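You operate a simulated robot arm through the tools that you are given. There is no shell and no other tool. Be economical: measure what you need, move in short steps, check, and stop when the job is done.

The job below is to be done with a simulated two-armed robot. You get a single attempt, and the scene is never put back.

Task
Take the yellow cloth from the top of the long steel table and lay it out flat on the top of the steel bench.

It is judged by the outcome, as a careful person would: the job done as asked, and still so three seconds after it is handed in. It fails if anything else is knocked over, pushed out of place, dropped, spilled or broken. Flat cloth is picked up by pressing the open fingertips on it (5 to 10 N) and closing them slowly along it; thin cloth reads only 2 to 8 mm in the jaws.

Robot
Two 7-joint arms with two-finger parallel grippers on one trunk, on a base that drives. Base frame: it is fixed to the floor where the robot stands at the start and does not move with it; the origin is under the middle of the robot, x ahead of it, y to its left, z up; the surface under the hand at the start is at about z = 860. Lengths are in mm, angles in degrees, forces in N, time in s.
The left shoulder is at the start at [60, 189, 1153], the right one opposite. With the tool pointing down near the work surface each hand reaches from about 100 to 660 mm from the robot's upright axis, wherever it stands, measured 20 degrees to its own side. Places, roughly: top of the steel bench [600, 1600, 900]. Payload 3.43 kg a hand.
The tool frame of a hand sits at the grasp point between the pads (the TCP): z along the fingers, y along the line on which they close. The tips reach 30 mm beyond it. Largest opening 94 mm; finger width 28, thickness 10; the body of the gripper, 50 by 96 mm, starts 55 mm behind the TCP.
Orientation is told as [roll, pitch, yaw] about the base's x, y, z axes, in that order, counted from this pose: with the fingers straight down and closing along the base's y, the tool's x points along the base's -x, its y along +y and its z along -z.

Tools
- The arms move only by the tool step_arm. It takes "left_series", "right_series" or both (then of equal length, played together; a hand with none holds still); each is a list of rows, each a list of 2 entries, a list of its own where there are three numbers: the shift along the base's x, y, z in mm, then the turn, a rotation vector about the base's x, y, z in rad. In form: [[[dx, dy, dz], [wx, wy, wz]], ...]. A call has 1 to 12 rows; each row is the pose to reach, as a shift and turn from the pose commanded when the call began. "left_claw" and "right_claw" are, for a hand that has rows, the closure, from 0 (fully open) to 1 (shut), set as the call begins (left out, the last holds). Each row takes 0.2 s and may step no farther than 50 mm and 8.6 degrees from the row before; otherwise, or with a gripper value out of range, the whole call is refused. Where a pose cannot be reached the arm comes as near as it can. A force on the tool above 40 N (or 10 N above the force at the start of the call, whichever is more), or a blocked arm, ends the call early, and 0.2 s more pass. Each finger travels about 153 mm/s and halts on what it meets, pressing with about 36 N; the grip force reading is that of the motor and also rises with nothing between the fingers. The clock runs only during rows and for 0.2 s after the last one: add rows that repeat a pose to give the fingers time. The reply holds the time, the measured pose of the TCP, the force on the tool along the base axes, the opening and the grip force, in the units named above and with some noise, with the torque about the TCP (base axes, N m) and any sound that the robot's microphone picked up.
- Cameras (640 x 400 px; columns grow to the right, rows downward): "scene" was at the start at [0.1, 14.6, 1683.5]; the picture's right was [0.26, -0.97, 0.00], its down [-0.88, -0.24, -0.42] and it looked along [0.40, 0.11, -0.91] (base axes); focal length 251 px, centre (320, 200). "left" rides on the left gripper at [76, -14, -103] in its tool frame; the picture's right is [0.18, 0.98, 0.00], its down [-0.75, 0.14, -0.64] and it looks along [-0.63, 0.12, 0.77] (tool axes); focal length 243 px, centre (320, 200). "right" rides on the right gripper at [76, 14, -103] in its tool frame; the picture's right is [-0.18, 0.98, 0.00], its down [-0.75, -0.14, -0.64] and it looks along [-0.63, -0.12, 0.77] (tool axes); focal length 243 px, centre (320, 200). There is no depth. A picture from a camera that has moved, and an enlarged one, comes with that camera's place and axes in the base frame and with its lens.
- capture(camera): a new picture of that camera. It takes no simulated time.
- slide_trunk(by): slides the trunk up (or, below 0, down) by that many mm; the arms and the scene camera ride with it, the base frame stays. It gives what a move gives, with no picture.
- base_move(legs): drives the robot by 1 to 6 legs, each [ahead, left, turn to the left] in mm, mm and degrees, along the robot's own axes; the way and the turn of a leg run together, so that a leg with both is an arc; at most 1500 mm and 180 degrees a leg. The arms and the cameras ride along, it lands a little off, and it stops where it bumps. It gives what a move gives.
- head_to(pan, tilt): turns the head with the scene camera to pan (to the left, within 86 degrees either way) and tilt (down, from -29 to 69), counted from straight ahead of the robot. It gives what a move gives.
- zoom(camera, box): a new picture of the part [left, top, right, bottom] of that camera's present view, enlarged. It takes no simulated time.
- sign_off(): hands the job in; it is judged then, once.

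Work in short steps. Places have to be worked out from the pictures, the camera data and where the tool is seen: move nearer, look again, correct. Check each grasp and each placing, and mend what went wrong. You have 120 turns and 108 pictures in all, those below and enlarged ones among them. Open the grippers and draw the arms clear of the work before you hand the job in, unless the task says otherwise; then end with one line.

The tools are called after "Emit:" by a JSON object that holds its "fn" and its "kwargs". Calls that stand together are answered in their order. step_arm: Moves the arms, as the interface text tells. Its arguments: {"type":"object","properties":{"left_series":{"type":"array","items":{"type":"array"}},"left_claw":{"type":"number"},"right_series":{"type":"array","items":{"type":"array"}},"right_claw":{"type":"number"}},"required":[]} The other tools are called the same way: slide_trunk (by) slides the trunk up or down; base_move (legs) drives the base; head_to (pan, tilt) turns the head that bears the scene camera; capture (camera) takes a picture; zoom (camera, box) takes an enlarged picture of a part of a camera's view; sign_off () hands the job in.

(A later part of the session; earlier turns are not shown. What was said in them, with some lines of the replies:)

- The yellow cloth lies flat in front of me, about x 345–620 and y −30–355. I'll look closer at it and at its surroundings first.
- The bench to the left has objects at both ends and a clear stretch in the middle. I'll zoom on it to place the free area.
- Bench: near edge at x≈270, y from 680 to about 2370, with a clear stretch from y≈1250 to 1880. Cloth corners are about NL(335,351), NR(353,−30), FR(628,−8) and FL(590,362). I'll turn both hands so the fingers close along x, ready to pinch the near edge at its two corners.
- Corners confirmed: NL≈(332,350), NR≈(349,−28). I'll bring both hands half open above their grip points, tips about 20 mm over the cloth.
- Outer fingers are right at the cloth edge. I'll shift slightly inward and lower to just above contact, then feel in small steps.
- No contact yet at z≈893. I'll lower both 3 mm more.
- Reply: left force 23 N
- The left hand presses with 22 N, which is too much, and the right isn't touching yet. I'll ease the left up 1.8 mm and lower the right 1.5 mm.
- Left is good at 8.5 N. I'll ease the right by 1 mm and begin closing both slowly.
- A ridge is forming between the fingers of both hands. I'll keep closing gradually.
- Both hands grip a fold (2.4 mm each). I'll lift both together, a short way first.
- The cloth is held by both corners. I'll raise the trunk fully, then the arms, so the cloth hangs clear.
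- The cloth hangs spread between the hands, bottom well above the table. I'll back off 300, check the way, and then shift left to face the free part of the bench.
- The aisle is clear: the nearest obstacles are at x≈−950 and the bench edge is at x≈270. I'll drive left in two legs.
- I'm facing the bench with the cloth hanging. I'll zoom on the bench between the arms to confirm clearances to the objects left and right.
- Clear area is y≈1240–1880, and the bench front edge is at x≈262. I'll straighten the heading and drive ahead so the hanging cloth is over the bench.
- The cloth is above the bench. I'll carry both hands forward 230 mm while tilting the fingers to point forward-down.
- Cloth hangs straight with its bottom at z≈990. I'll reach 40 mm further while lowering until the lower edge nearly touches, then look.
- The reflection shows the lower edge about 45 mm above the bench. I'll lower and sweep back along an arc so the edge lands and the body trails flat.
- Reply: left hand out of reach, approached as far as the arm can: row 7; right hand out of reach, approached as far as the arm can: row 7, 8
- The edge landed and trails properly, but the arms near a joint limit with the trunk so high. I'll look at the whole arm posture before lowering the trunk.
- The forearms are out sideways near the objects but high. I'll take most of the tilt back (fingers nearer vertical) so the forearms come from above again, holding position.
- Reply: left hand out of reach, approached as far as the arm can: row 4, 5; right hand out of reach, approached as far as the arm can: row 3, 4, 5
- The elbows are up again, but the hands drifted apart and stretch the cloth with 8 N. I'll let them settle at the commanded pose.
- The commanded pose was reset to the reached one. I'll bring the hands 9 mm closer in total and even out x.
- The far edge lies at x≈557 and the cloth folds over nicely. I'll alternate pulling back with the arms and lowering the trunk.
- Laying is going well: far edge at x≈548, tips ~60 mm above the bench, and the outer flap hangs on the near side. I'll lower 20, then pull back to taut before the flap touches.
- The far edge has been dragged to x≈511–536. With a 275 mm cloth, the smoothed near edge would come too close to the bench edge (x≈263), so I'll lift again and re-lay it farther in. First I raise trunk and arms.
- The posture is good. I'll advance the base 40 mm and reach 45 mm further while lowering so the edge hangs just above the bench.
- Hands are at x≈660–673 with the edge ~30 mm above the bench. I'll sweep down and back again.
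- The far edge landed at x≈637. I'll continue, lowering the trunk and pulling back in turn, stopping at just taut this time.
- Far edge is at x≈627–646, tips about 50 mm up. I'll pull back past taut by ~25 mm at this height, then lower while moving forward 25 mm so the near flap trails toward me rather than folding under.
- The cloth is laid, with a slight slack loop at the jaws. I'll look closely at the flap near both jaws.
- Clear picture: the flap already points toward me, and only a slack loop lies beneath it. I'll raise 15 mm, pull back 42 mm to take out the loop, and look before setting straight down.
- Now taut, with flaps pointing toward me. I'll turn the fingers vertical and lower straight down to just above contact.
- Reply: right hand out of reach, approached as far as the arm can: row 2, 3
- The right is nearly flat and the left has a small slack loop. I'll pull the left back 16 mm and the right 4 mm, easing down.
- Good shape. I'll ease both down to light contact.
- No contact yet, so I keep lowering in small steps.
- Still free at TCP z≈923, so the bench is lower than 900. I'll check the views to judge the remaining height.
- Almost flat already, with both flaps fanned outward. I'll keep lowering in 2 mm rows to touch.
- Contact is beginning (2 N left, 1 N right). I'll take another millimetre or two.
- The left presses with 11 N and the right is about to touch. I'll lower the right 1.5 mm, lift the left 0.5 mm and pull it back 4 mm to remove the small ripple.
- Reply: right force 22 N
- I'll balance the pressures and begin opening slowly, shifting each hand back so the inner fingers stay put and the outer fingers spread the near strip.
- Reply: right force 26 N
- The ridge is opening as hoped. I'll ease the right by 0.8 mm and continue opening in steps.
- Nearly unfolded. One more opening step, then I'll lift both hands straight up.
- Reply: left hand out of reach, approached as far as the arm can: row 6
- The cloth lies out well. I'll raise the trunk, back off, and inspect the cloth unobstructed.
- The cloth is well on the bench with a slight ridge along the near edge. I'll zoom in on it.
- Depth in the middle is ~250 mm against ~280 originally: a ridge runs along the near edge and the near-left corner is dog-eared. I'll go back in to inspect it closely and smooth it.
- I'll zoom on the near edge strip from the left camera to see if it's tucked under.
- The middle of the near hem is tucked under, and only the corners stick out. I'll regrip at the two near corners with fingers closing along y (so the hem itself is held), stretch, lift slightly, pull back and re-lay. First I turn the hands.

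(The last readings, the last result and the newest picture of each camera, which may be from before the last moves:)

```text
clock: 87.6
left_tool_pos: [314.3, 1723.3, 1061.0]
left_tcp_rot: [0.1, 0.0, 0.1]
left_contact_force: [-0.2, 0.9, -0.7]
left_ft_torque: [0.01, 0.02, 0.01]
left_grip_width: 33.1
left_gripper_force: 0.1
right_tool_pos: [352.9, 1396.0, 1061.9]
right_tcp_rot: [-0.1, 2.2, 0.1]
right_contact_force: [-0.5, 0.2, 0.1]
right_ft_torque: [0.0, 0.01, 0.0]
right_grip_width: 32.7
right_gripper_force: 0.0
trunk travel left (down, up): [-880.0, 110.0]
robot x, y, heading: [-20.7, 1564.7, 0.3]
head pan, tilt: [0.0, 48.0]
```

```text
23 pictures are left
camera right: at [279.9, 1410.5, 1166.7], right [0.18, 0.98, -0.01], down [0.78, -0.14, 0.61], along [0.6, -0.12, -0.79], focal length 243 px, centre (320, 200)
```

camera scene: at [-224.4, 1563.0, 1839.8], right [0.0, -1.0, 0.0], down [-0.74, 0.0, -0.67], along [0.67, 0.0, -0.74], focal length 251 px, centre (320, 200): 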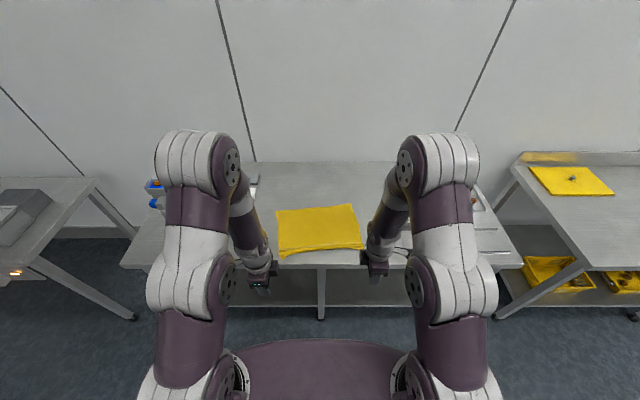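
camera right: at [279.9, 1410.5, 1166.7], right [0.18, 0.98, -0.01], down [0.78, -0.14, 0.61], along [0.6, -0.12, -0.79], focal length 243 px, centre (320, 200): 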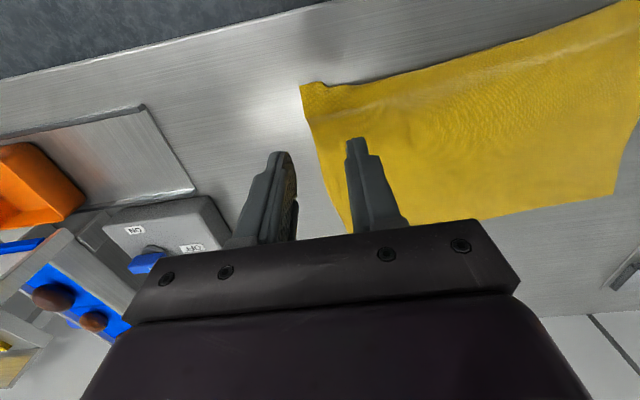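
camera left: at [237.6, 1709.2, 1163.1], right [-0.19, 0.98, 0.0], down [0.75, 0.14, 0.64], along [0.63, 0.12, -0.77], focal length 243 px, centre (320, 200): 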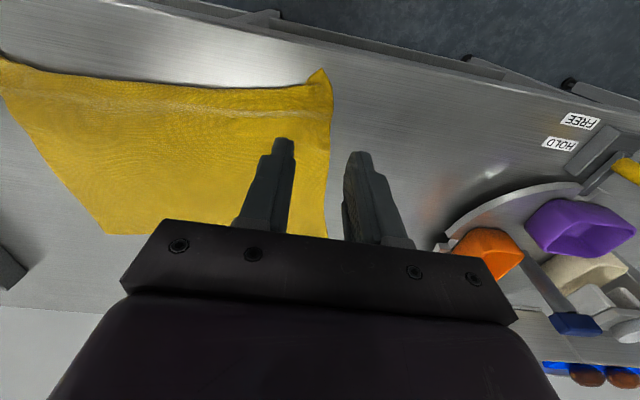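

Left corner tip is at (296,1721) and the right corner at (338,1377). I'll narrow the jaws and descend to just above the corners.

Emit:
{"fn": "step_arm", "kwargs": {"left_series": [[[4, -2, -40], [0, 0, 0]], [[4, -2, -80], [0, 0, 0]], [[4, -2, -115], [0, 0, 0]], [[4, -2, -135], [0, 0, 0]], [[4, -2, -144], [0, 0, 0]], [[4, -2, -144], [0, 0, 0]]], "right_series": [[[-1, 1, -40], [0, 0, 0]], [[-1, 1, -80], [0, 0, 0]], [[-1, 1, -115], [0, 0, 0]], [[-1, 1, -135], [0, 0, 0]], [[-1, 1, -145], [0, 0, 0]], [[-1, 1, -145], [0, 0, 0]]], "left_claw": 0.81, "right_claw": 0.76}}

Emit:
{"fn": "zoom", "kwargs": {"camera": "left", "box": [200, 20, 440, 170]}}

Emit:
{"fn": "zoom", "kwargs": {"camera": "right", "box": [200, 20, 440, 170]}}

```text
clock: 89.0
left_tool_pos: [319.4, 1719.6, 916.4]
left_tcp_rot: [0.0, 0.0, 0.0]
left_contact_force: [-0.4, -0.2, -0.5]
left_ft_torque: [-0.03, 0.01, -0.01]
left_grip_width: 17.8
left_gripper_force: 0.0
right_tool_pos: [353.5, 1393.2, 916.5]
right_tcp_rot: [0.1, 2.0, 0.3]
right_contact_force: [0.3, 0.5, 0.2]
right_ft_torque: [0.02, 0.0, 0.02]
right_grip_width: 22.7
right_gripper_force: 0.0
trunk travel left (down, up): [-880.0, 110.0]
robot x, y, heading: [-19.5, 1565.0, 0.3]
head pan, tilt: [0.0, 48.0]
```

```text
2.67 times, centred on (320, 95) of left
camera zoom: at [241.5, 1706.7, 1018.6], right [-0.18, 0.98, 0.0], down [0.75, 0.14, 0.64], along [0.63, 0.12, -0.77], focal length 647 px, centre (320, 480)
```

zoom: 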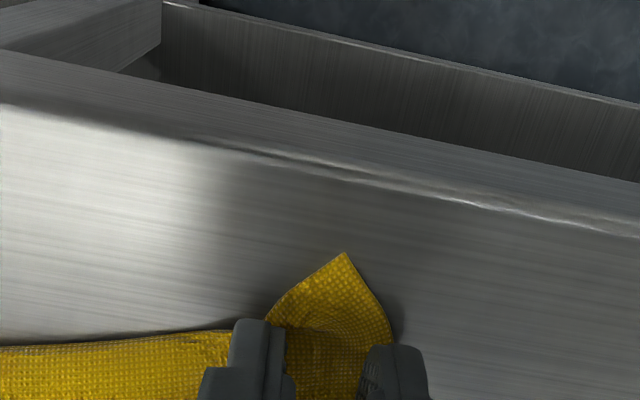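

```text
2.67 times, centred on (320, 95) of right
camera zoom: at [279.9, 1407.8, 1021.9], right [0.18, 0.98, -0.01], down [0.78, -0.14, 0.61], along [0.6, -0.12, -0.79], focal length 647 px, centre (320, 480)
```

zoom: 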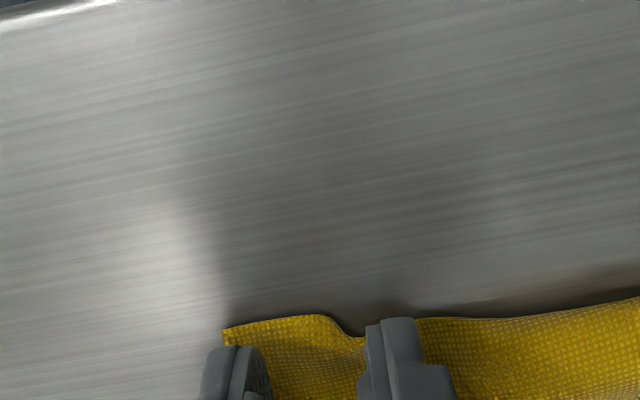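

Good alignment. I'll shift the left 8 mm and the right 5 mm outward (−x), the right 4 mm toward +y, then touch down.

Emit:
{"fn": "step_arm", "kwargs": {"left_series": [[[-8, 0, 0], [0, 0, 0]], [[-8, 0, -2], [0, 0, 0]], [[-8, 0, -3.5], [0, 0, 0]], [[-8, 0, -4.5], [0, 0, 0]]], "right_series": [[[-5, 4, 0], [0, 0, 0]], [[-5, 4, -2], [0, 0, 0]], [[-5, 4, -3], [0, 0, 0]], [[-5, 4, -4], [0, 0, 0]]]}}

```text
clock: 90.0
left_tool_pos: [309.6, 1721.1, 912.0]
left_tcp_rot: [0.0, -0.1, 0.0]
left_contact_force: [0.4, 0.4, 9.2]
left_ft_torque: [-0.15, -0.11, 0.07]
left_grip_width: 18.0
left_gripper_force: 0.4
right_tool_pos: [348.0, 1401.1, 913.2]
right_tcp_rot: [0.0, 1.9, 0.3]
right_contact_force: [-0.3, -0.3, 1.2]
right_ft_torque: [0.0, -0.01, 0.02]
right_grip_width: 22.6
right_gripper_force: 0.1
trunk travel left (down, up): [-880.0, 110.0]
robot x, y, heading: [-18.8, 1563.2, -0.1]
head pan, tilt: [0.0, 48.0]
```

Left presses with 9 N. The right needs about 1 mm more, and I begin closing the left.

Emit:
{"fn": "step_arm", "kwargs": {"left_series": [[[0, 0, 0], [0, 0, 0]], [[0, 0, 0], [0, 0, 0]]], "right_series": [[[0, 0, -0.6], [0, 0, 0]], [[0, 0, -1.1], [0, 0, 0]]], "left_claw": 0.88}}

Emit:
{"fn": "step_arm", "kwargs": {"left_series": [[[0, 0, 0], [0, 0, 0]], [[0, 0, 0], [0, 0, 0]]], "right_series": [[[0, 0, 0], [0, 0, 0]], [[0, 0, 0], [0, 0, 0]]], "left_claw": 0.94, "right_claw": 0.84}}

Emit:
{"fn": "step_arm", "kwargs": {"left_series": [[[0, 0, 0], [0, 0, 0]], [[0, 0, 0], [0, 0, 0]]], "right_series": [[[0, 0, 0], [0, 0, 0]], [[0, 0, 0], [0, 0, 0]]], "left_claw": 1.0, "right_claw": 0.92}}

Emit:
{"fn": "step_arm", "kwargs": {"left_series": [[[0, 0, 0], [0, 0, 0]], [[0, 0, 0], [0, 0, 0]]], "right_series": [[[0, 0, 0], [0, 0, 0]], [[0, 0, 0], [0, 0, 0]]], "right_claw": 1.0}}

Emit:
{"fn": "zoom", "kwargs": {"camera": "left", "box": [200, 20, 440, 170]}}

Emit:
{"fn": "zoom", "kwargs": {"camera": "right", "box": [200, 20, 440, 170]}}

```text
clock: 90.6
left_tool_pos: [310.3, 1721.5, 912.0]
left_tcp_rot: [0.0, -0.2, 0.0]
left_contact_force: [1.4, 1.1, 11.8]
left_ft_torque: [-0.11, -0.15, 0.02]
left_grip_width: 10.8
left_gripper_force: 0.1
right_tool_pos: [347.1, 1399.5, 913.0]
right_tcp_rot: [0.0, 2.0, 0.3]
right_contact_force: [0.1, 1.1, 4.8]
right_ft_torque: [0.08, -0.02, 0.02]
right_grip_width: 22.9
right_gripper_force: 0.1
trunk travel left (down, up): [-880.0, 110.0]
robot x, y, heading: [-22.2, 1563.0, 0.1]
head pan, tilt: [0.0, 48.0]
```

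```text
clock: 91.2
left_tool_pos: [310.0, 1721.0, 911.5]
left_tcp_rot: [0.1, -0.1, -0.1]
left_contact_force: [1.1, 1.2, 15.2]
left_ft_torque: [-0.09, -0.14, 0.04]
left_grip_width: 5.0
left_gripper_force: 0.0
right_tool_pos: [346.4, 1401.5, 911.6]
right_tcp_rot: [-0.1, 2.0, 0.2]
right_contact_force: [0.3, -0.1, 2.9]
right_ft_torque: [0.05, -0.03, 0.01]
right_grip_width: 15.0
right_gripper_force: 0.0
trunk travel left (down, up): [-880.0, 110.0]
robot x, y, heading: [-20.6, 1562.9, -0.0]
head pan, tilt: [0.0, 48.0]
```

```text
clock: 91.8
left_tool_pos: [309.7, 1721.0, 911.2]
left_tcp_rot: [0.0, -0.1, 0.0]
left_contact_force: [-0.4, -0.6, 16.1]
left_ft_torque: [-0.14, -0.08, 0.0]
left_grip_width: 2.1
left_gripper_force: 36.2
right_tool_pos: [346.4, 1399.8, 912.7]
right_tcp_rot: [0.0, 1.9, 0.2]
right_contact_force: [0.4, 1.8, 3.1]
right_ft_torque: [0.05, -0.03, 0.04]
right_grip_width: 7.9
right_gripper_force: 0.1
trunk travel left (down, up): [-880.0, 110.0]
robot x, y, heading: [-24.2, 1563.3, -0.2]
head pan, tilt: [0.0, 48.0]
```

```text
clock: 92.4
left_tool_pos: [308.8, 1721.1, 912.3]
left_tcp_rot: [0.0, -0.1, 0.0]
left_contact_force: [0.2, -2.7, 17.0]
left_ft_torque: [-0.18, -0.11, -0.02]
left_grip_width: 1.9
left_gripper_force: 36.3
right_tool_pos: [345.8, 1402.0, 912.3]
right_tcp_rot: [0.0, 2.0, 0.2]
right_contact_force: [0.0, 2.8, 2.7]
right_ft_torque: [0.12, -0.01, 0.0]
right_grip_width: 2.0
right_gripper_force: 35.8
trunk travel left (down, up): [-880.0, 110.0]
robot x, y, heading: [-21.8, 1562.7, 0.1]
head pan, tilt: [0.0, 48.0]
```

```text
2.67 times, centred on (320, 95) of left
camera zoom: at [232.1, 1706.6, 1014.5], right [-0.18, 0.98, 0.0], down [0.75, 0.14, 0.64], along [0.63, 0.12, -0.77], focal length 647 px, centre (320, 480)
```

zoom: 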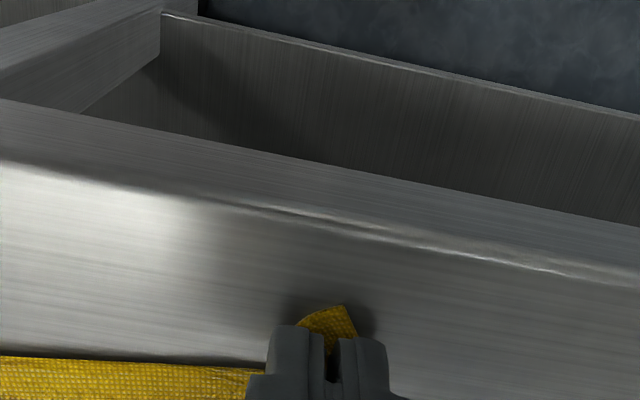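

```text
2.67 times, centred on (320, 95) of right
camera zoom: at [272.8, 1414.0, 1017.9], right [0.18, 0.98, -0.01], down [0.78, -0.14, 0.62], along [0.6, -0.12, -0.79], focal length 647 px, centre (320, 480)
```

zoom: 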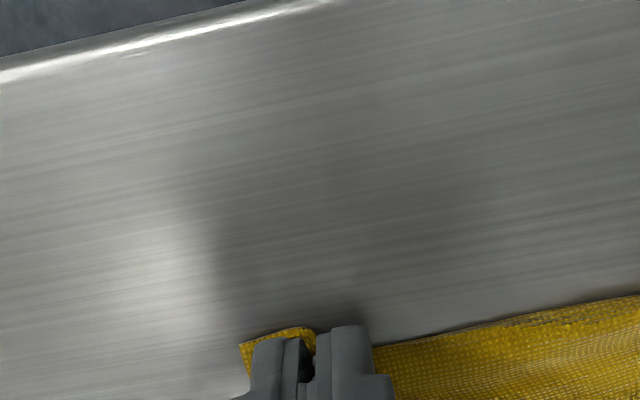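

Both corners are gripped at the hem. I'll lift 60 mm so the tucked hem comes free, spreading slightly, and look.

Emit:
{"fn": "step_arm", "kwargs": {"left_series": [[[0, 0, 10], [0, 0, 0]], [[0, 1, 25], [0, 0, 0]], [[0, 2, 45], [0, 0, 0]], [[0, 3, 65], [0, 0, 0]], [[0, 3, 65], [0, 0, 0]]], "right_series": [[[0, 0, 10], [0, 0, 0]], [[0, -1, 25], [0, 0, 0]], [[0, -2, 45], [0, 0, 0]], [[0, -3, 65], [0, 0, 0]], [[0, -3, 65], [0, 0, 0]]]}}

Emit:
{"fn": "zoom", "kwargs": {"camera": "scene", "box": [240, 200, 400, 300]}}

Emit:
{"fn": "zoom", "kwargs": {"camera": "left", "box": [0, 0, 440, 250]}}

```text
clock: 93.6
left_tool_pos: [309.4, 1726.0, 978.8]
left_tcp_rot: [-0.1, 0.0, 0.0]
left_contact_force: [0.3, -5.1, 0.1]
left_ft_torque: [-0.14, 0.01, -0.02]
left_grip_width: 1.6
left_gripper_force: 35.8
right_tool_pos: [345.5, 1397.0, 977.2]
right_tcp_rot: [0.0, 2.0, 0.2]
right_contact_force: [0.3, 5.8, -0.4]
right_ft_torque: [0.18, 0.04, 0.02]
right_grip_width: 2.1
right_gripper_force: 35.7
trunk travel left (down, up): [-880.0, 110.0]
robot x, y, heading: [-23.4, 1562.8, 0.4]
head pan, tilt: [0.0, 48.0]
```

```text
4.00 times, centred on (320, 250) of scene
camera zoom: at [1.3, 1563.5, 1759.8], right [0.0, -1.0, 0.0], down [-0.74, 0.0, -0.67], along [0.67, 0.0, -0.74], focal length 1004 px, centre (320, 0)
```

zoom: 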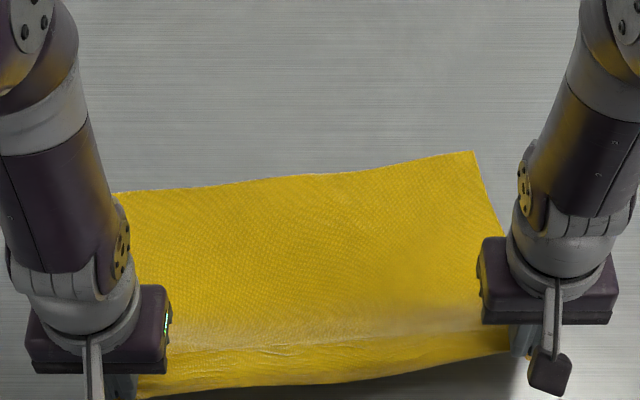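

```text
1.45 times, centred on (220, 125) of left
camera zoom: at [232.5, 1710.5, 1079.4], right [-0.18, 0.98, 0.0], down [0.75, 0.14, 0.64], along [0.63, 0.12, -0.77], focal length 353 px, centre (466, 309)
```

zoom: 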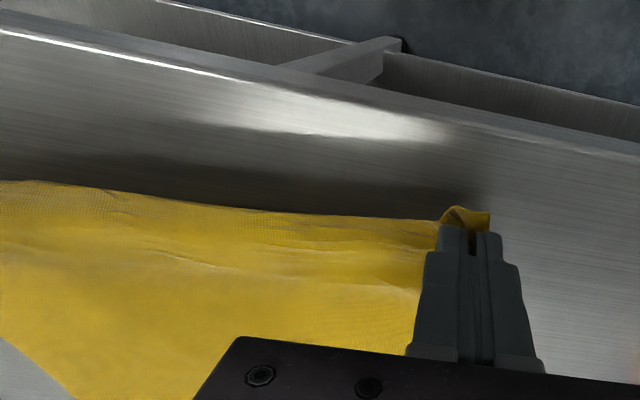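

The hem is now free and straight between the hands (5 N stretch). I'll move back a little and lower straight down.

Emit:
{"fn": "step_arm", "kwargs": {"left_series": [[[-4, 0, 0], [0, 0, 0]], [[-8, 0, -15], [0, 0, 0]], [[-8, 0, -30], [0, 0, 0]], [[-8, 0, -45], [0, 0, 0]], [[-8, 0, -55], [0, 0, 0]], [[-8, 0, -61], [0, 0, 0]], [[-8, 0, -61], [0, 0, 0]]], "right_series": [[[-4, 0, 0], [0, 0, 0]], [[-8, 0, -15], [0, 0, 0]], [[-8, 0, -30], [0, 0, 0]], [[-8, 0, -45], [0, 0, 0]], [[-8, 0, -55], [0, 0, 0]], [[-8, 0, -61], [0, 0, 0]], [[-8, 0, -61], [0, 0, 0]]]}}

Emit:
{"fn": "zoom", "kwargs": {"camera": "scene", "box": [240, 200, 400, 300]}}

Emit:
{"fn": "zoom", "kwargs": {"camera": "left", "box": [0, 0, 440, 250]}}

```text
clock: 95.2
left_tool_pos: [302.2, 1724.9, 915.6]
left_tcp_rot: [0.0, 0.1, 0.0]
left_contact_force: [0.0, -4.3, -0.7]
left_ft_torque: [-0.16, -0.02, -0.01]
left_grip_width: 1.7
left_gripper_force: 35.9
right_tool_pos: [339.2, 1398.4, 913.3]
right_tcp_rot: [-0.1, 2.2, 0.2]
right_contact_force: [-0.5, 3.8, 1.4]
right_ft_torque: [0.13, -0.01, 0.05]
right_grip_width: 1.8
right_gripper_force: 35.8
trunk travel left (down, up): [-880.0, 110.0]
robot x, y, heading: [-18.4, 1562.4, 0.2]
head pan, tilt: [0.0, 48.0]
```

```text
4.00 times, centred on (320, 250) of scene
camera zoom: at [0.4, 1563.5, 1759.9], right [0.0, -1.0, 0.0], down [-0.74, 0.0, -0.67], along [0.67, 0.0, -0.74], focal length 1004 px, centre (320, 0)
```

zoom: 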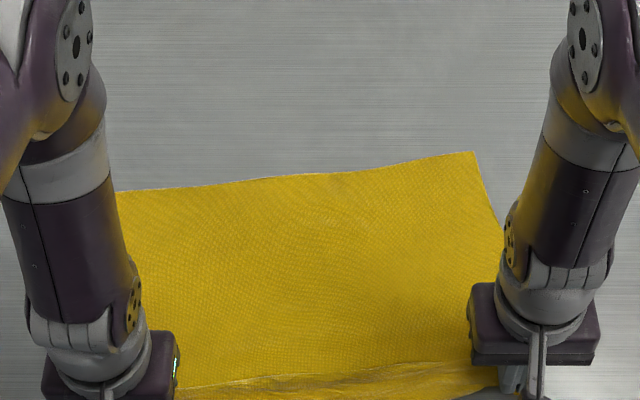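

```text
1.45 times, centred on (220, 125) of left
camera zoom: at [224.3, 1710.2, 1018.5], right [-0.18, 0.98, 0.0], down [0.75, 0.14, 0.64], along [0.63, 0.12, -0.77], focal length 353 px, centre (466, 309)
```

zoom: 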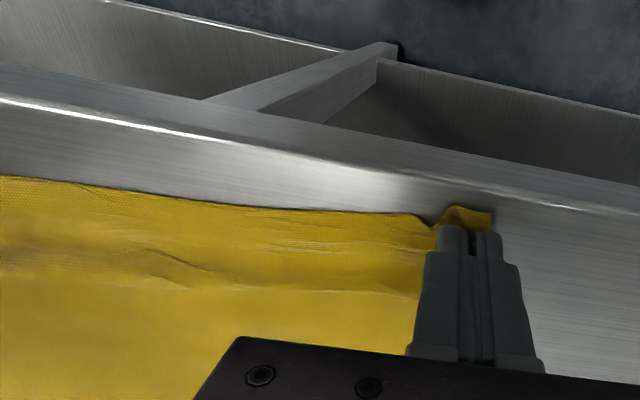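

The hem lies out properly now, with only a shallow wave left. I'll pull back 4 mm, touch down and open slowly.

Emit:
{"fn": "step_arm", "kwargs": {"left_series": [[[-3, 0, 0], [0, 0, 0]], [[-4, 0, -2], [0, 0, 0]], [[-4, 0, -3.5], [0, 0, 0]]], "right_series": [[[-4, 0, 0], [0, 0, 0]], [[-6, 0, -1], [0, 0, 0]], [[-6, 0, -2], [0, 0, 0]]]}}

```text
clock: 96.0
left_tool_pos: [298.3, 1724.3, 912.8]
left_tcp_rot: [0.1, 0.0, 0.0]
left_contact_force: [0.3, -3.2, 0.3]
left_ft_torque: [-0.09, 0.0, -0.04]
left_grip_width: 2.0
left_gripper_force: 35.7
right_tool_pos: [333.4, 1398.4, 913.2]
right_tcp_rot: [0.0, 2.2, 0.2]
right_contact_force: [-0.4, 4.0, -0.3]
right_ft_torque: [0.09, -0.01, 0.02]
right_grip_width: 1.9
right_gripper_force: 35.9
trunk travel left (down, up): [-880.0, 110.0]
robot x, y, heading: [-21.3, 1562.3, 0.2]
head pan, tilt: [0.0, 48.0]
```

Emit:
{"fn": "step_arm", "kwargs": {"left_series": [[[0, 0, -1], [0, 0, 0]], [[0, 0, -1.8], [0, 0, 0]]], "right_series": [[[0, 0, -1], [0, 0, 0]], [[0, 0, -1.8], [0, 0, 0]]]}}

Emit:
{"fn": "step_arm", "kwargs": {"left_series": [[[0, 2, 0], [0, 0, 0]], [[0, 3, 0], [0, 0, 0]]], "right_series": [[[0, -2, 0], [0, 0, 0]], [[0, -3, 0], [0, 0, 0]]], "left_claw": 0.92, "right_claw": 0.92}}

Emit:
{"fn": "step_arm", "kwargs": {"left_series": [[[0, 2, 0], [0, 0, 0]], [[0, 4, 0], [0, 0, 0]]], "right_series": [[[0, -2, 0], [0, 0, 0]], [[0, -4, 0], [0, 0, 0]]], "left_claw": 0.84, "right_claw": 0.84}}

Emit:
{"fn": "step_arm", "kwargs": {"left_series": [[[0, 2, 0], [0, 0, 0]], [[0, 4, 0], [0, 0, 0]]], "right_series": [[[0, -2, 0], [0, 0, 0]], [[0, -4, 0], [0, 0, 0]]], "left_claw": 0.76, "right_claw": 0.74}}

Emit:
{"fn": "zoom", "kwargs": {"camera": "left", "box": [0, 0, 440, 250]}}

Emit:
{"fn": "zoom", "kwargs": {"camera": "right", "box": [200, 0, 640, 250]}}

```text
clock: 96.6
left_tool_pos: [296.7, 1725.0, 912.6]
left_tcp_rot: [-0.1, 0.0, 0.0]
left_contact_force: [1.2, -4.8, 8.7]
left_ft_torque: [-0.17, 0.0, -0.03]
left_grip_width: 1.7
left_gripper_force: 36.1
right_tool_pos: [334.7, 1397.9, 912.2]
right_tcp_rot: [-0.1, 2.1, 0.2]
right_contact_force: [0.1, 4.5, 4.5]
right_ft_torque: [0.14, -0.02, 0.06]
right_grip_width: 1.8
right_gripper_force: 36.1
trunk travel left (down, up): [-880.0, 110.0]
robot x, y, heading: [-18.9, 1565.6, 0.3]
head pan, tilt: [0.0, 48.0]
```

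```text
clock: 97.2
left_tool_pos: [296.6, 1728.4, 911.5]
left_tcp_rot: [0.0, -0.1, -0.1]
left_contact_force: [2.1, -2.9, 11.1]
left_ft_torque: [-0.09, -0.02, -0.01]
left_grip_width: 8.1
left_gripper_force: 1.3
right_tool_pos: [333.7, 1395.3, 910.9]
right_tcp_rot: [0.0, 2.1, 0.1]
right_contact_force: [-0.9, 5.3, 7.9]
right_ft_torque: [0.22, -0.04, 0.04]
right_grip_width: 3.6
right_gripper_force: 4.1
trunk travel left (down, up): [-880.0, 110.0]
robot x, y, heading: [-19.1, 1566.1, 0.3]
head pan, tilt: [0.0, 48.0]
```

```text
clock: 97.8
left_tool_pos: [296.8, 1732.5, 911.5]
left_tcp_rot: [-0.1, 0.0, 0.0]
left_contact_force: [-0.4, -0.5, 17.0]
left_ft_torque: [-0.13, 0.07, -0.04]
left_grip_width: 14.5
left_gripper_force: 0.1
right_tool_pos: [333.9, 1390.8, 913.4]
right_tcp_rot: [0.0, 1.9, 0.2]
right_contact_force: [-0.3, -0.7, 10.1]
right_ft_torque: [0.06, -0.08, -0.01]
right_grip_width: 14.5
right_gripper_force: 0.0
trunk travel left (down, up): [-880.0, 110.0]
robot x, y, heading: [-20.2, 1564.4, 0.2]
head pan, tilt: [0.0, 48.0]
```

```text
clock: 98.4
left_tool_pos: [296.6, 1735.4, 911.4]
left_tcp_rot: [0.0, -0.1, 0.1]
left_contact_force: [-0.2, -3.4, 20.4]
left_ft_torque: [-0.4, 0.13, 0.0]
left_grip_width: 24.9
left_gripper_force: 1.7
right_tool_pos: [332.3, 1386.6, 912.1]
right_tcp_rot: [0.0, 1.8, 0.2]
right_contact_force: [0.0, 2.5, 9.7]
right_ft_torque: [0.19, -0.06, 0.01]
right_grip_width: 24.5
right_gripper_force: 0.0
trunk travel left (down, up): [-880.0, 110.0]
robot x, y, heading: [-16.8, 1563.5, 0.1]
head pan, tilt: [0.0, 48.0]
```

```text
1.45 times, centred on (220, 125) of left
camera zoom: at [219.4, 1720.1, 1013.7], right [-0.18, 0.98, 0.0], down [0.75, 0.14, 0.64], along [0.63, 0.12, -0.77], focal length 353 px, centre (466, 309)
```

zoom: 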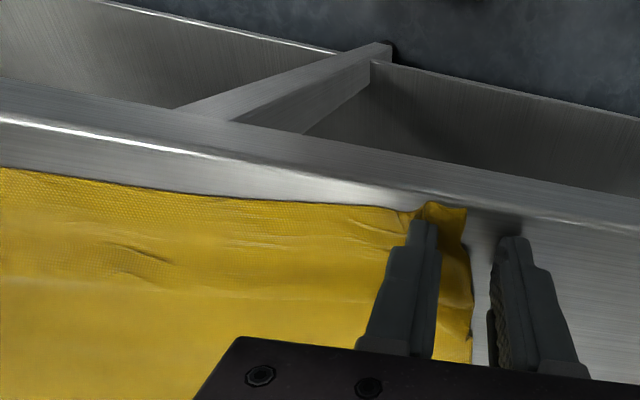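

```text
1.45 times, centred on (420, 125) of right
camera zoom: at [259.2, 1399.8, 1017.6], right [0.18, 0.98, -0.01], down [0.78, -0.14, 0.62], along [0.6, -0.12, -0.79], focal length 353 px, centre (174, 309)
```

zoom: 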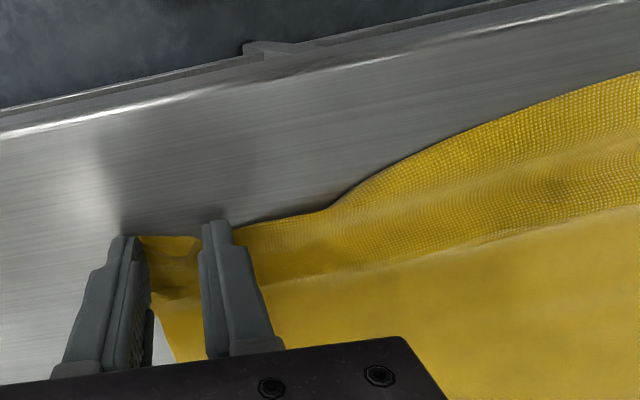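

Nicely spread, with the hem out everywhere. I'll lift both hands straight up, raise the trunk and back off to inspect.

Emit:
{"fn": "step_arm", "kwargs": {"left_series": [[[0, 0, 3], [0, 0, 0]], [[0, 0, 10], [0, 0, 0]], [[0, 0, 35], [0, 0, 0]], [[0, 0, 75], [0, 0, 0]], [[0, 0, 115], [0, 0, 0]], [[0, 0, 145], [0, 0, 0]], [[0, 0, 145], [0, 0, 0]]], "right_series": [[[0, 0, 3], [0, 0, 0]], [[0, 0, 10], [0, 0, 0]], [[0, 0, 35], [0, 0, 0]], [[0, 0, 75], [0, 0, 0]], [[0, 0, 115], [0, 0, 0]], [[0, 0, 145], [0, 0, 0]], [[0, 0, 145], [0, 0, 0]]]}}

Emit:
{"fn": "slide_trunk", "kwargs": {"by": 80}}

Emit:
{"fn": "base_move", "kwargs": {"legs": [[-240, 0, 0]]}}

Emit:
{"fn": "zoom", "kwargs": {"camera": "scene", "box": [270, 195, 370, 265]}}

```text
clock: 100.0
left_tool_pos: [300.8, 1732.9, 1058.1]
left_tcp_rot: [0.0, 0.1, 0.1]
left_contact_force: [-0.4, 0.3, 0.4]
left_ft_torque: [0.03, -0.04, 0.05]
left_grip_width: 22.5
left_gripper_force: 0.1
right_tool_pos: [332.2, 1387.9, 1054.8]
right_tcp_rot: [0.0, 2.2, 0.2]
right_contact_force: [-0.5, 0.0, 0.0]
right_ft_torque: [-0.04, 0.02, -0.01]
right_grip_width: 24.5
right_gripper_force: 0.0
trunk travel left (down, up): [-880.0, 110.0]
robot x, y, heading: [-21.6, 1564.0, 0.3]
head pan, tilt: [0.0, 48.0]
```

```text
clock: 101.1
left_tool_pos: [301.6, 1732.4, 1138.3]
left_tcp_rot: [0.0, 0.0, 0.0]
left_contact_force: [0.2, 0.4, 0.6]
left_ft_torque: [0.01, -0.03, 0.02]
left_grip_width: 22.7
left_gripper_force: 0.1
right_tool_pos: [333.4, 1387.5, 1134.8]
right_tcp_rot: [0.0, 2.1, 0.0]
right_contact_force: [-1.1, 0.7, 0.0]
right_ft_torque: [-0.01, 0.03, -0.01]
right_grip_width: 24.5
right_gripper_force: 0.0
trunk travel left (down, up): [-960.0, 30.0]
robot x, y, heading: [-22.5, 1565.4, 0.5]
head pan, tilt: [0.0, 48.0]
```

```text
clock: 102.9
left_tool_pos: [60.9, 1731.6, 1137.1]
left_tcp_rot: [-0.1, 0.1, -0.1]
left_contact_force: [-0.7, 0.6, 0.2]
left_ft_torque: [0.01, 0.05, -0.01]
left_grip_width: 22.6
left_gripper_force: 0.1
right_tool_pos: [92.9, 1386.1, 1134.6]
right_tcp_rot: [0.0, 2.1, 0.1]
right_contact_force: [0.1, -0.6, 0.6]
right_ft_torque: [0.0, 0.0, -0.05]
right_grip_width: 24.7
right_gripper_force: 0.0
trunk travel left (down, up): [-960.0, 30.0]
robot x, y, heading: [-260.6, 1561.3, 0.5]
head pan, tilt: [0.0, 48.0]
```

```text
5.71 times, centred on (320, 230) of scene
camera zoom: at [-237.4, 1562.6, 1839.8], right [0.0, -1.0, 0.0], down [-0.74, 0.0, -0.67], along [0.67, 0.0, -0.74], focal length 1435 px, centre (320, 29)
```

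zoom: 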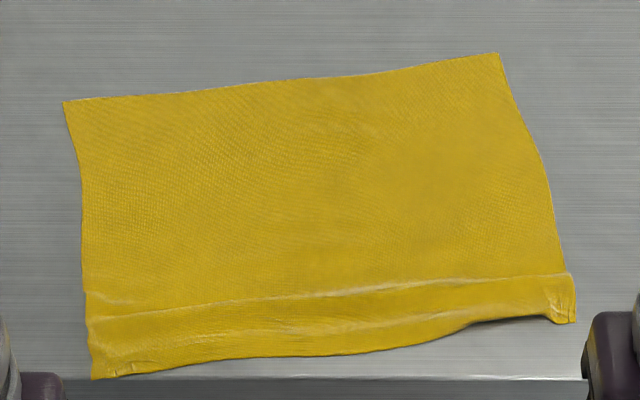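

All corners are out, but the near-left corner is close to the bench lip and a soft crease remains. Pressing lightly near the far corners and dragging the cloth away from me will fix both. I'll drive back in and position the hands above the far corners.

Emit:
{"fn": "base_move", "kwargs": {"legs": [[265, 0, 0]]}}

Emit:
{"fn": "step_arm", "kwargs": {"left_series": [[[40, 4, 0], [0, 0, 0]], [[80, 8, 0], [0, 0, 0]], [[120, 12, 0], [0, 0, 0]], [[160, 16, 0], [0, 0, 0]], [[200, 20, 0], [0, 0, 0]], [[200, 20, -40], [0, 0, 0]], [[200, 20, -60], [0, 0, 0]], [[200, 20, -60], [0, 0, 0]]], "right_series": [[[40, 8, 0], [0, 0, 0]], [[80, 16, 0], [0, 0, 0]], [[120, 24, 0], [0, 0, 0]], [[160, 32, 0], [0, 0, 0]], [[200, 40, 0], [0, 0, 0]], [[215, 44, -35], [0, 0, 0]], [[215, 44, -57], [0, 0, 0]], [[215, 44, -57], [0, 0, 0]]], "left_claw": 0.75, "right_claw": 0.75}}

Emit:
{"fn": "slide_trunk", "kwargs": {"by": -80}}

Emit:
{"fn": "capture", "kwargs": {"camera": "scene"}}

Emit:
{"fn": "capture", "kwargs": {"camera": "left"}}

Emit:
{"fn": "capture", "kwargs": {"camera": "right"}}

```text
clock: 104.8
left_tool_pos: [320.3, 1732.5, 1138.2]
left_tcp_rot: [-0.1, -0.1, 0.1]
left_contact_force: [0.3, 0.1, -0.1]
left_ft_torque: [0.02, 0.02, -0.02]
left_grip_width: 22.5
left_gripper_force: 0.1
right_tool_pos: [352.0, 1387.1, 1135.9]
right_tcp_rot: [0.0, 1.9, 0.1]
right_contact_force: [0.4, -0.1, -0.2]
right_ft_torque: [0.01, 0.02, 0.03]
right_grip_width: 24.5
right_gripper_force: 0.1
trunk travel left (down, up): [-960.0, 30.0]
robot x, y, heading: [-1.1, 1562.8, 0.1]
head pan, tilt: [0.0, 48.0]
```

```text
clock: 106.6
left_tool_pos: [523.6, 1751.5, 1079.0]
left_tcp_rot: [0.0, 0.0, -0.1]
left_contact_force: [0.0, -0.2, 0.6]
left_ft_torque: [-0.03, 0.04, 0.0]
left_grip_width: 23.2
left_gripper_force: 0.1
right_tool_pos: [569.9, 1430.7, 1081.3]
right_tcp_rot: [0.1, 2.0, 0.1]
right_contact_force: [0.0, -0.6, 0.8]
right_ft_torque: [0.0, 0.03, 0.04]
right_grip_width: 23.4
right_gripper_force: 0.0
trunk travel left (down, up): [-960.0, 30.0]
robot x, y, heading: [1.3, 1562.4, 0.1]
head pan, tilt: [0.0, 48.0]
```

```text
clock: 107.8
left_tool_pos: [522.1, 1752.4, 1000.0]
left_tcp_rot: [0.0, 0.0, 0.0]
left_contact_force: [-0.8, -0.6, -0.5]
left_ft_torque: [0.0, -0.01, 0.02]
left_grip_width: 23.6
left_gripper_force: 0.1
right_tool_pos: [570.1, 1430.8, 1000.9]
right_tcp_rot: [0.0, 2.0, 0.1]
right_contact_force: [0.1, 0.0, -0.5]
right_ft_torque: [-0.02, 0.03, 0.02]
right_grip_width: 23.7
right_gripper_force: 0.0
trunk travel left (down, up): [-880.0, 110.0]
robot x, y, heading: [0.7, 1561.5, 0.3]
head pan, tilt: [0.0, 48.0]
```

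```text
11 pictures are left
camera scene: at [22.3, 1563.5, 1759.9], right [0.0, -1.0, 0.0], down [-0.74, 0.0, -0.67], along [0.67, 0.0, -0.74], focal length 251 px, centre (320, 200)
```

scene: 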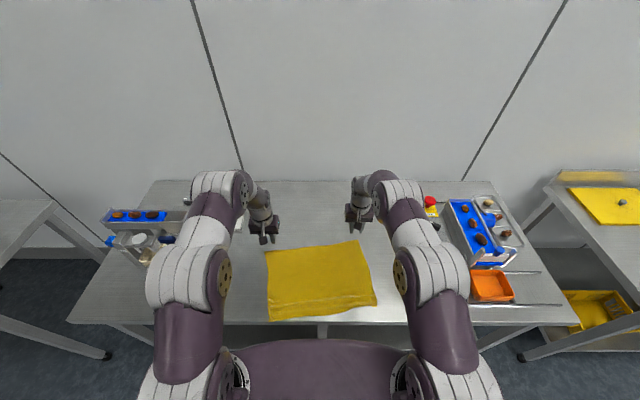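

```text
10 pictures are left
camera left: at [445.9, 1738.0, 1101.8], right [-0.18, 0.98, 0.0], down [0.75, 0.14, 0.64], along [0.63, 0.12, -0.77], focal length 243 px, centre (320, 200)
```

left: 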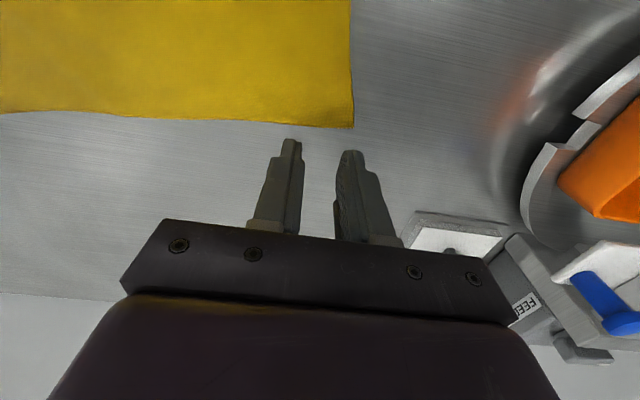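

```text
9 pictures are left
camera right: at [496.8, 1444.7, 1106.8], right [0.18, 0.98, -0.01], down [0.78, -0.14, 0.61], along [0.6, -0.12, -0.79], focal length 243 px, centre (320, 200)
```

right: 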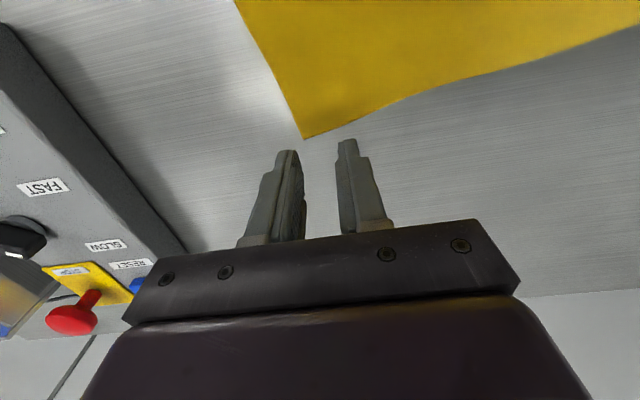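

Far edge is at x≈536 (left) and 580–590 (right). I'll place the fingertips ~25 mm inside it and go down near contact.

Emit:
{"fn": "step_arm", "kwargs": {"left_series": [[[-10, -7, -30], [0, 0, 0]], [[-10, -7, -60], [0, 0, 0]], [[-10, -7, -78], [0, 0, 0]], [[-10, -7, -84], [0, 0, 0]], [[-10, -7, -84], [0, 0, 0]]], "right_series": [[[-12, 9, -30], [0, 0, 0]], [[-12, 9, -60], [0, 0, 0]], [[-12, 9, -78], [0, 0, 0]], [[-12, 9, -85], [0, 0, 0]], [[-12, 9, -85], [0, 0, 0]]]}}

Emit:
{"fn": "step_arm", "kwargs": {"left_series": [[[0, 0, -1], [0, 0, 0]], [[0, 0, -2], [0, 0, 0]], [[0, 0, -3], [0, 0, 0]]], "right_series": [[[0, 0, -1], [0, 0, 0]], [[0, 0, -2], [0, 0, 0]], [[0, 0, -3], [0, 0, 0]]]}}

```text
clock: 109.0
left_tool_pos: [512.9, 1744.9, 914.8]
left_tcp_rot: [0.0, 0.0, 0.0]
left_contact_force: [-0.1, 0.3, 0.4]
left_ft_torque: [0.03, 0.02, 0.02]
left_grip_width: 23.5
left_gripper_force: 0.1
right_tool_pos: [559.5, 1439.3, 915.0]
right_tcp_rot: [0.0, 2.0, 0.2]
right_contact_force: [-0.5, 0.3, -0.1]
right_ft_torque: [0.02, -0.01, -0.01]
right_grip_width: 23.5
right_gripper_force: 0.0
trunk travel left (down, up): [-880.0, 110.0]
robot x, y, heading: [0.0, 1562.3, 0.2]
head pan, tilt: [0.0, 48.0]
```

```text
clock: 109.8
left_tool_pos: [513.7, 1744.9, 913.2]
left_tcp_rot: [0.1, 0.0, -0.1]
left_contact_force: [-0.7, -0.7, 0.4]
left_ft_torque: [0.0, 0.02, 0.01]
left_grip_width: 23.5
left_gripper_force: 0.0
right_tool_pos: [558.4, 1441.3, 912.3]
right_tcp_rot: [0.0, 2.1, 0.1]
right_contact_force: [0.0, -1.0, 0.1]
right_ft_torque: [-0.01, -0.01, 0.0]
right_grip_width: 23.3
right_gripper_force: 0.0
trunk travel left (down, up): [-880.0, 110.0]
robot x, y, heading: [-0.5, 1566.9, 0.2]
head pan, tilt: [0.0, 48.0]
```

Emit:
{"fn": "step_arm", "kwargs": {"left_series": [[[0, 0, -1], [0, 0, 0]], [[0, 0, -1.5], [0, 0, 0]]], "right_series": [[[0, 0, -1], [0, 0, 0]], [[0, 0, -1.5], [0, 0, 0]]]}}

```text
clock: 110.4
left_tool_pos: [511.7, 1746.7, 911.6]
left_tcp_rot: [0.0, -0.1, 0.0]
left_contact_force: [0.6, -0.9, 4.9]
left_ft_torque: [0.0, 0.0, -0.01]
left_grip_width: 23.2
left_gripper_force: 0.1
right_tool_pos: [557.6, 1440.5, 912.5]
right_tcp_rot: [0.0, 2.0, 0.1]
right_contact_force: [0.1, 0.4, 2.8]
right_ft_torque: [-0.03, -0.05, -0.02]
right_grip_width: 23.8
right_gripper_force: 0.0
trunk travel left (down, up): [-880.0, 110.0]
robot x, y, heading: [4.3, 1568.2, 0.2]
head pan, tilt: [0.0, 48.0]
```

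Light contact (5 N and 3 N). I'll press about half a millimetre more and drag forward slowly: left 40 mm, right 28 mm, spreading a little.

Emit:
{"fn": "step_arm", "kwargs": {"left_series": [[[0, 0, -0.4], [0, 0, 0]], [[5, 0, -0.4], [0, 0, 0]], [[10, 0, -0.4], [0, 0, 0]], [[15, 0, -0.4], [0, 0, 0]], [[20, 0, -0.4], [0, 0, 0]], [[25, 0, -0.4], [0, 0, 0]], [[30, 0, -0.4], [0, 0, 0]], [[35, 0, -0.4], [0, 0, 0]], [[40, 0, -0.4], [0, 0, 0]], [[40, 0, -0.4], [0, 0, 0]]], "right_series": [[[0, 0, -0.7], [0, 0, 0]], [[3.5, 0, -0.7], [0, 0, 0]], [[7, 0, -0.7], [0, 0, 0]], [[10.5, 0, -0.7], [0, 0, 0]], [[14, 0, -0.7], [0, 0, 0]], [[17.5, 0, -0.7], [0, 0, 0]], [[21, 0, -0.7], [0, 0, 0]], [[25, 0, -0.7], [0, 0, 0]], [[28, 0, -0.7], [0, 0, 0]], [[28, 0, -0.7], [0, 0, 0]]]}}

Emit:
{"fn": "zoom", "kwargs": {"camera": "scene", "box": [250, 225, 390, 330]}}

```text
clock: 112.6
left_tool_pos: [551.6, 1746.6, 911.4]
left_tcp_rot: [0.0, -0.1, -0.1]
left_contact_force: [-2.0, -0.1, 8.0]
left_ft_torque: [0.07, 0.07, -0.02]
left_grip_width: 23.2
left_gripper_force: 0.0
right_tool_pos: [585.3, 1440.6, 912.7]
right_tcp_rot: [-0.1, 1.9, 0.1]
right_contact_force: [-2.1, -0.3, 11.4]
right_ft_torque: [0.01, -0.1, -0.01]
right_grip_width: 23.3
right_gripper_force: 0.1
trunk travel left (down, up): [-880.0, 110.0]
robot x, y, heading: [5.9, 1564.8, 0.2]
head pan, tilt: [0.0, 48.0]
```

```text
3.81 times, centred on (320, 278) of scene
camera zoom: at [18.6, 1563.3, 1759.9], right [0.0, -1.0, 0.0], down [-0.74, 0.0, -0.67], along [0.67, 0.0, -0.74], focal length 957 px, centre (320, -95)
```

zoom: 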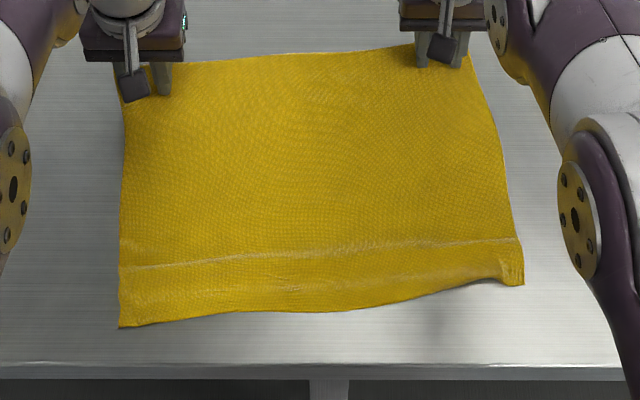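

Excellent: the cloth slid in as a whole, the near edge is well clear of the bench lip, and depth is ~272 mm, essentially full size. I'll lift off, raise and back away.

Emit:
{"fn": "step_arm", "kwargs": {"left_series": [[[0, 0, 3], [0, 0, 0]], [[0, 0, 10], [0, 0, 0]], [[0, 0, 35], [0, 0, 0]], [[0, 0, 75], [0, 0, 0]], [[0, 0, 115], [0, 0, 0]], [[0, 0, 145], [0, 0, 0]], [[0, 0, 145], [0, 0, 0]]], "right_series": [[[0, 0, 3], [0, 0, 0]], [[0, 0, 10], [0, 0, 0]], [[0, 0, 35], [0, 0, 0]], [[0, 0, 75], [0, 0, 0]], [[0, 0, 115], [0, 0, 0]], [[0, 0, 145], [0, 0, 0]], [[0, 0, 145], [0, 0, 0]]]}}

Emit:
{"fn": "slide_trunk", "kwargs": {"by": 90}}

Emit:
{"fn": "step_arm", "kwargs": {"left_series": [[[-40, 0, 0], [0, 0, 0]], [[-80, 0, 0], [0, 0, 0]], [[-120, 0, 0], [0, 0, 0]], [[-160, 0, 0], [0, 0, 0]], [[-200, 0, 0], [0, 0, 0]], [[-200, 0, 0], [0, 0, 0]]], "right_series": [[[-40, -6, 0], [0, 0, 0]], [[-80, -12, 0], [0, 0, 0]], [[-120, -20, 0], [0, 0, 0]], [[-160, -28, 0], [0, 0, 0]], [[-220, -35, 0], [0, 0, 0]], [[-220, -35, 0], [0, 0, 0]]], "left_claw": 0, "right_claw": 0}}

Emit:
{"fn": "base_move", "kwargs": {"legs": [[-270, 0, 0]]}}

Emit:
{"fn": "capture", "kwargs": {"camera": "scene"}}

Emit:
{"fn": "zoom", "kwargs": {"camera": "scene", "box": [260, 180, 380, 265]}}

```text
clock: 114.2
left_tool_pos: [552.0, 1746.2, 1051.9]
left_tcp_rot: [0.0, 0.0, 0.0]
left_contact_force: [-0.5, 0.3, 0.2]
left_ft_torque: [0.02, 0.01, -0.03]
left_grip_width: 23.7
left_gripper_force: 0.1
right_tool_pos: [587.0, 1440.5, 1054.1]
right_tcp_rot: [0.0, 2.2, 0.2]
right_contact_force: [-0.4, -0.2, -0.1]
right_ft_torque: [-0.04, -0.06, -0.01]
right_grip_width: 23.5
right_gripper_force: 0.0
trunk travel left (down, up): [-880.0, 110.0]
robot x, y, heading: [0.4, 1565.7, 0.4]
head pan, tilt: [0.0, 48.0]
```

```text
clock: 115.4
left_tool_pos: [551.5, 1747.9, 1141.9]
left_tcp_rot: [0.0, 0.0, 0.0]
left_contact_force: [1.0, 0.1, 0.2]
left_ft_torque: [-0.02, -0.01, 0.0]
left_grip_width: 23.3
left_gripper_force: 0.1
right_tool_pos: [587.7, 1441.3, 1145.4]
right_tcp_rot: [-0.1, 2.1, 0.1]
right_contact_force: [-0.2, -0.4, -0.1]
right_ft_torque: [0.0, 0.02, 0.0]
right_grip_width: 23.5
right_gripper_force: 0.2
trunk travel left (down, up): [-970.0, 20.0]
robot x, y, heading: [2.4, 1563.8, 0.3]
head pan, tilt: [0.0, 48.0]
```

```text
refused: row 5 steps farther than a row can; nothing moved
```

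```text
clock: 117.3
left_tool_pos: [289.0, 1745.1, 1140.5]
left_tcp_rot: [0.0, 0.1, 0.0]
left_contact_force: [0.6, -0.2, 0.6]
left_ft_torque: [0.0, 0.0, -0.01]
left_grip_width: 23.4
left_gripper_force: 0.0
right_tool_pos: [322.7, 1439.9, 1145.4]
right_tcp_rot: [0.0, 2.0, 0.2]
right_contact_force: [-0.3, -0.5, -0.1]
right_ft_torque: [0.0, 0.02, 0.0]
right_grip_width: 23.6
right_gripper_force: 0.1
trunk travel left (down, up): [-970.0, 20.0]
robot x, y, heading: [-263.1, 1561.9, 0.3]
head pan, tilt: [0.0, 48.0]
```

```text
7 pictures are left
camera scene: at [-240.2, 1562.5, 1849.8], right [0.0, -1.0, 0.0], down [-0.74, 0.0, -0.67], along [0.67, 0.0, -0.74], focal length 251 px, centre (320, 200)
```

scene: 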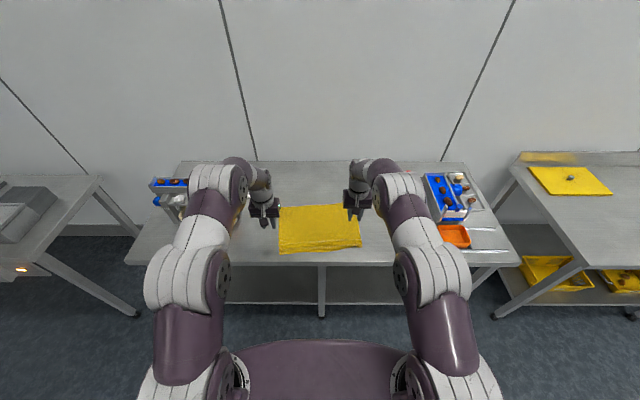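

```text
4.71 times, centred on (320, 222) of scene
camera zoom: at [-240.2, 1562.5, 1849.8], right [0.0, -1.0, 0.0], down [-0.74, 0.0, -0.67], along [0.67, 0.0, -0.74], focal length 1182 px, centre (320, 94)
```

zoom: 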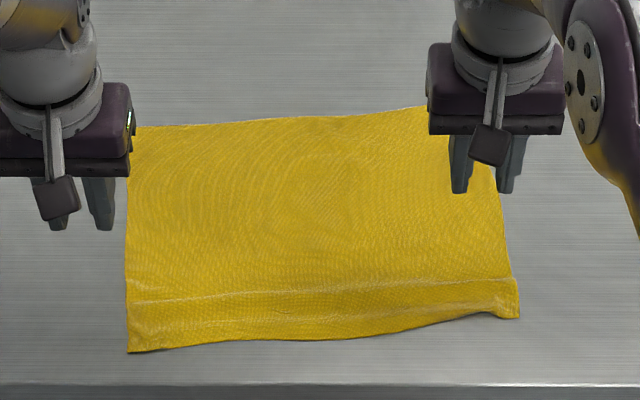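

The cloth lies flat, well inside the bench top, and nothing else has been disturbed. I'll back off 150 mm more and open the grippers clear of the bench.

Emit:
{"fn": "base_move", "kwargs": {"legs": [[-150, 0, 0]]}}

Emit:
{"fn": "step_arm", "kwargs": {"left_series": [[[-20, 0, 0], [0, 0, 0]], [[-40, 0, 0], [0, 0, 0]], [[-40, 0, 0], [0, 0, 0]]], "right_series": [[[-20, 0, 0], [0, 0, 0]], [[-40, 0, 0], [0, 0, 0]], [[-40, 0, 0], [0, 0, 0]]], "left_claw": 0, "right_claw": 0}}

Emit:
{"fn": "capture", "kwargs": {"camera": "scene"}}

```text
clock: 118.7
left_tool_pos: [143.2, 1745.3, 1141.3]
left_tcp_rot: [0.0, 0.1, 0.0]
left_contact_force: [0.9, 0.4, -0.7]
left_ft_torque: [0.04, 0.04, -0.01]
left_grip_width: 23.5
left_gripper_force: 0.1
right_tool_pos: [178.8, 1439.4, 1144.1]
right_tcp_rot: [-0.1, 2.3, 0.2]
right_contact_force: [0.4, 0.6, -0.2]
right_ft_torque: [0.04, 0.03, 0.05]
right_grip_width: 23.9
right_gripper_force: 0.0
trunk travel left (down, up): [-970.0, 20.0]
robot x, y, heading: [-406.8, 1562.4, 0.3]
head pan, tilt: [0.0, 48.0]
```

```text
clock: 119.5
left_tool_pos: [101.1, 1745.1, 1142.6]
left_tcp_rot: [0.0, 0.0, 0.0]
left_contact_force: [0.6, 0.2, -0.3]
left_ft_torque: [0.0, 0.01, 0.01]
left_grip_width: 94.0
left_gripper_force: 0.0
right_tool_pos: [136.0, 1439.3, 1145.4]
right_tcp_rot: [0.0, 2.1, 0.1]
right_contact_force: [-0.2, 0.0, 0.5]
right_ft_torque: [-0.01, 0.01, -0.02]
right_grip_width: 94.0
right_gripper_force: 0.1
trunk travel left (down, up): [-970.0, 20.0]
robot x, y, heading: [-407.2, 1563.3, 0.5]
head pan, tilt: [0.0, 48.0]
```

```text
5 pictures are left
camera scene: at [-387.8, 1561.8, 1849.8], right [0.0, -1.0, 0.0], down [-0.74, 0.0, -0.67], along [0.67, 0.0, -0.74], focal length 251 px, centre (320, 200)
```

scene: 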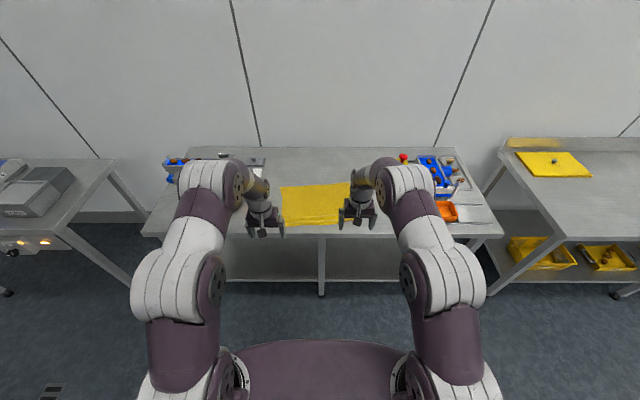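

The cloth is laid out on the bench, the grippers are open and the arms are clear. I'm handing the job in.

Emit:
{"fn": "sign_off", "kwargs": {}}

```text
The job is handed in.
```

The yellow cloth is laid out flat on the steel bench top, with a soft crease and a slight tuck at one corner along its near edge; nothing else was moved.
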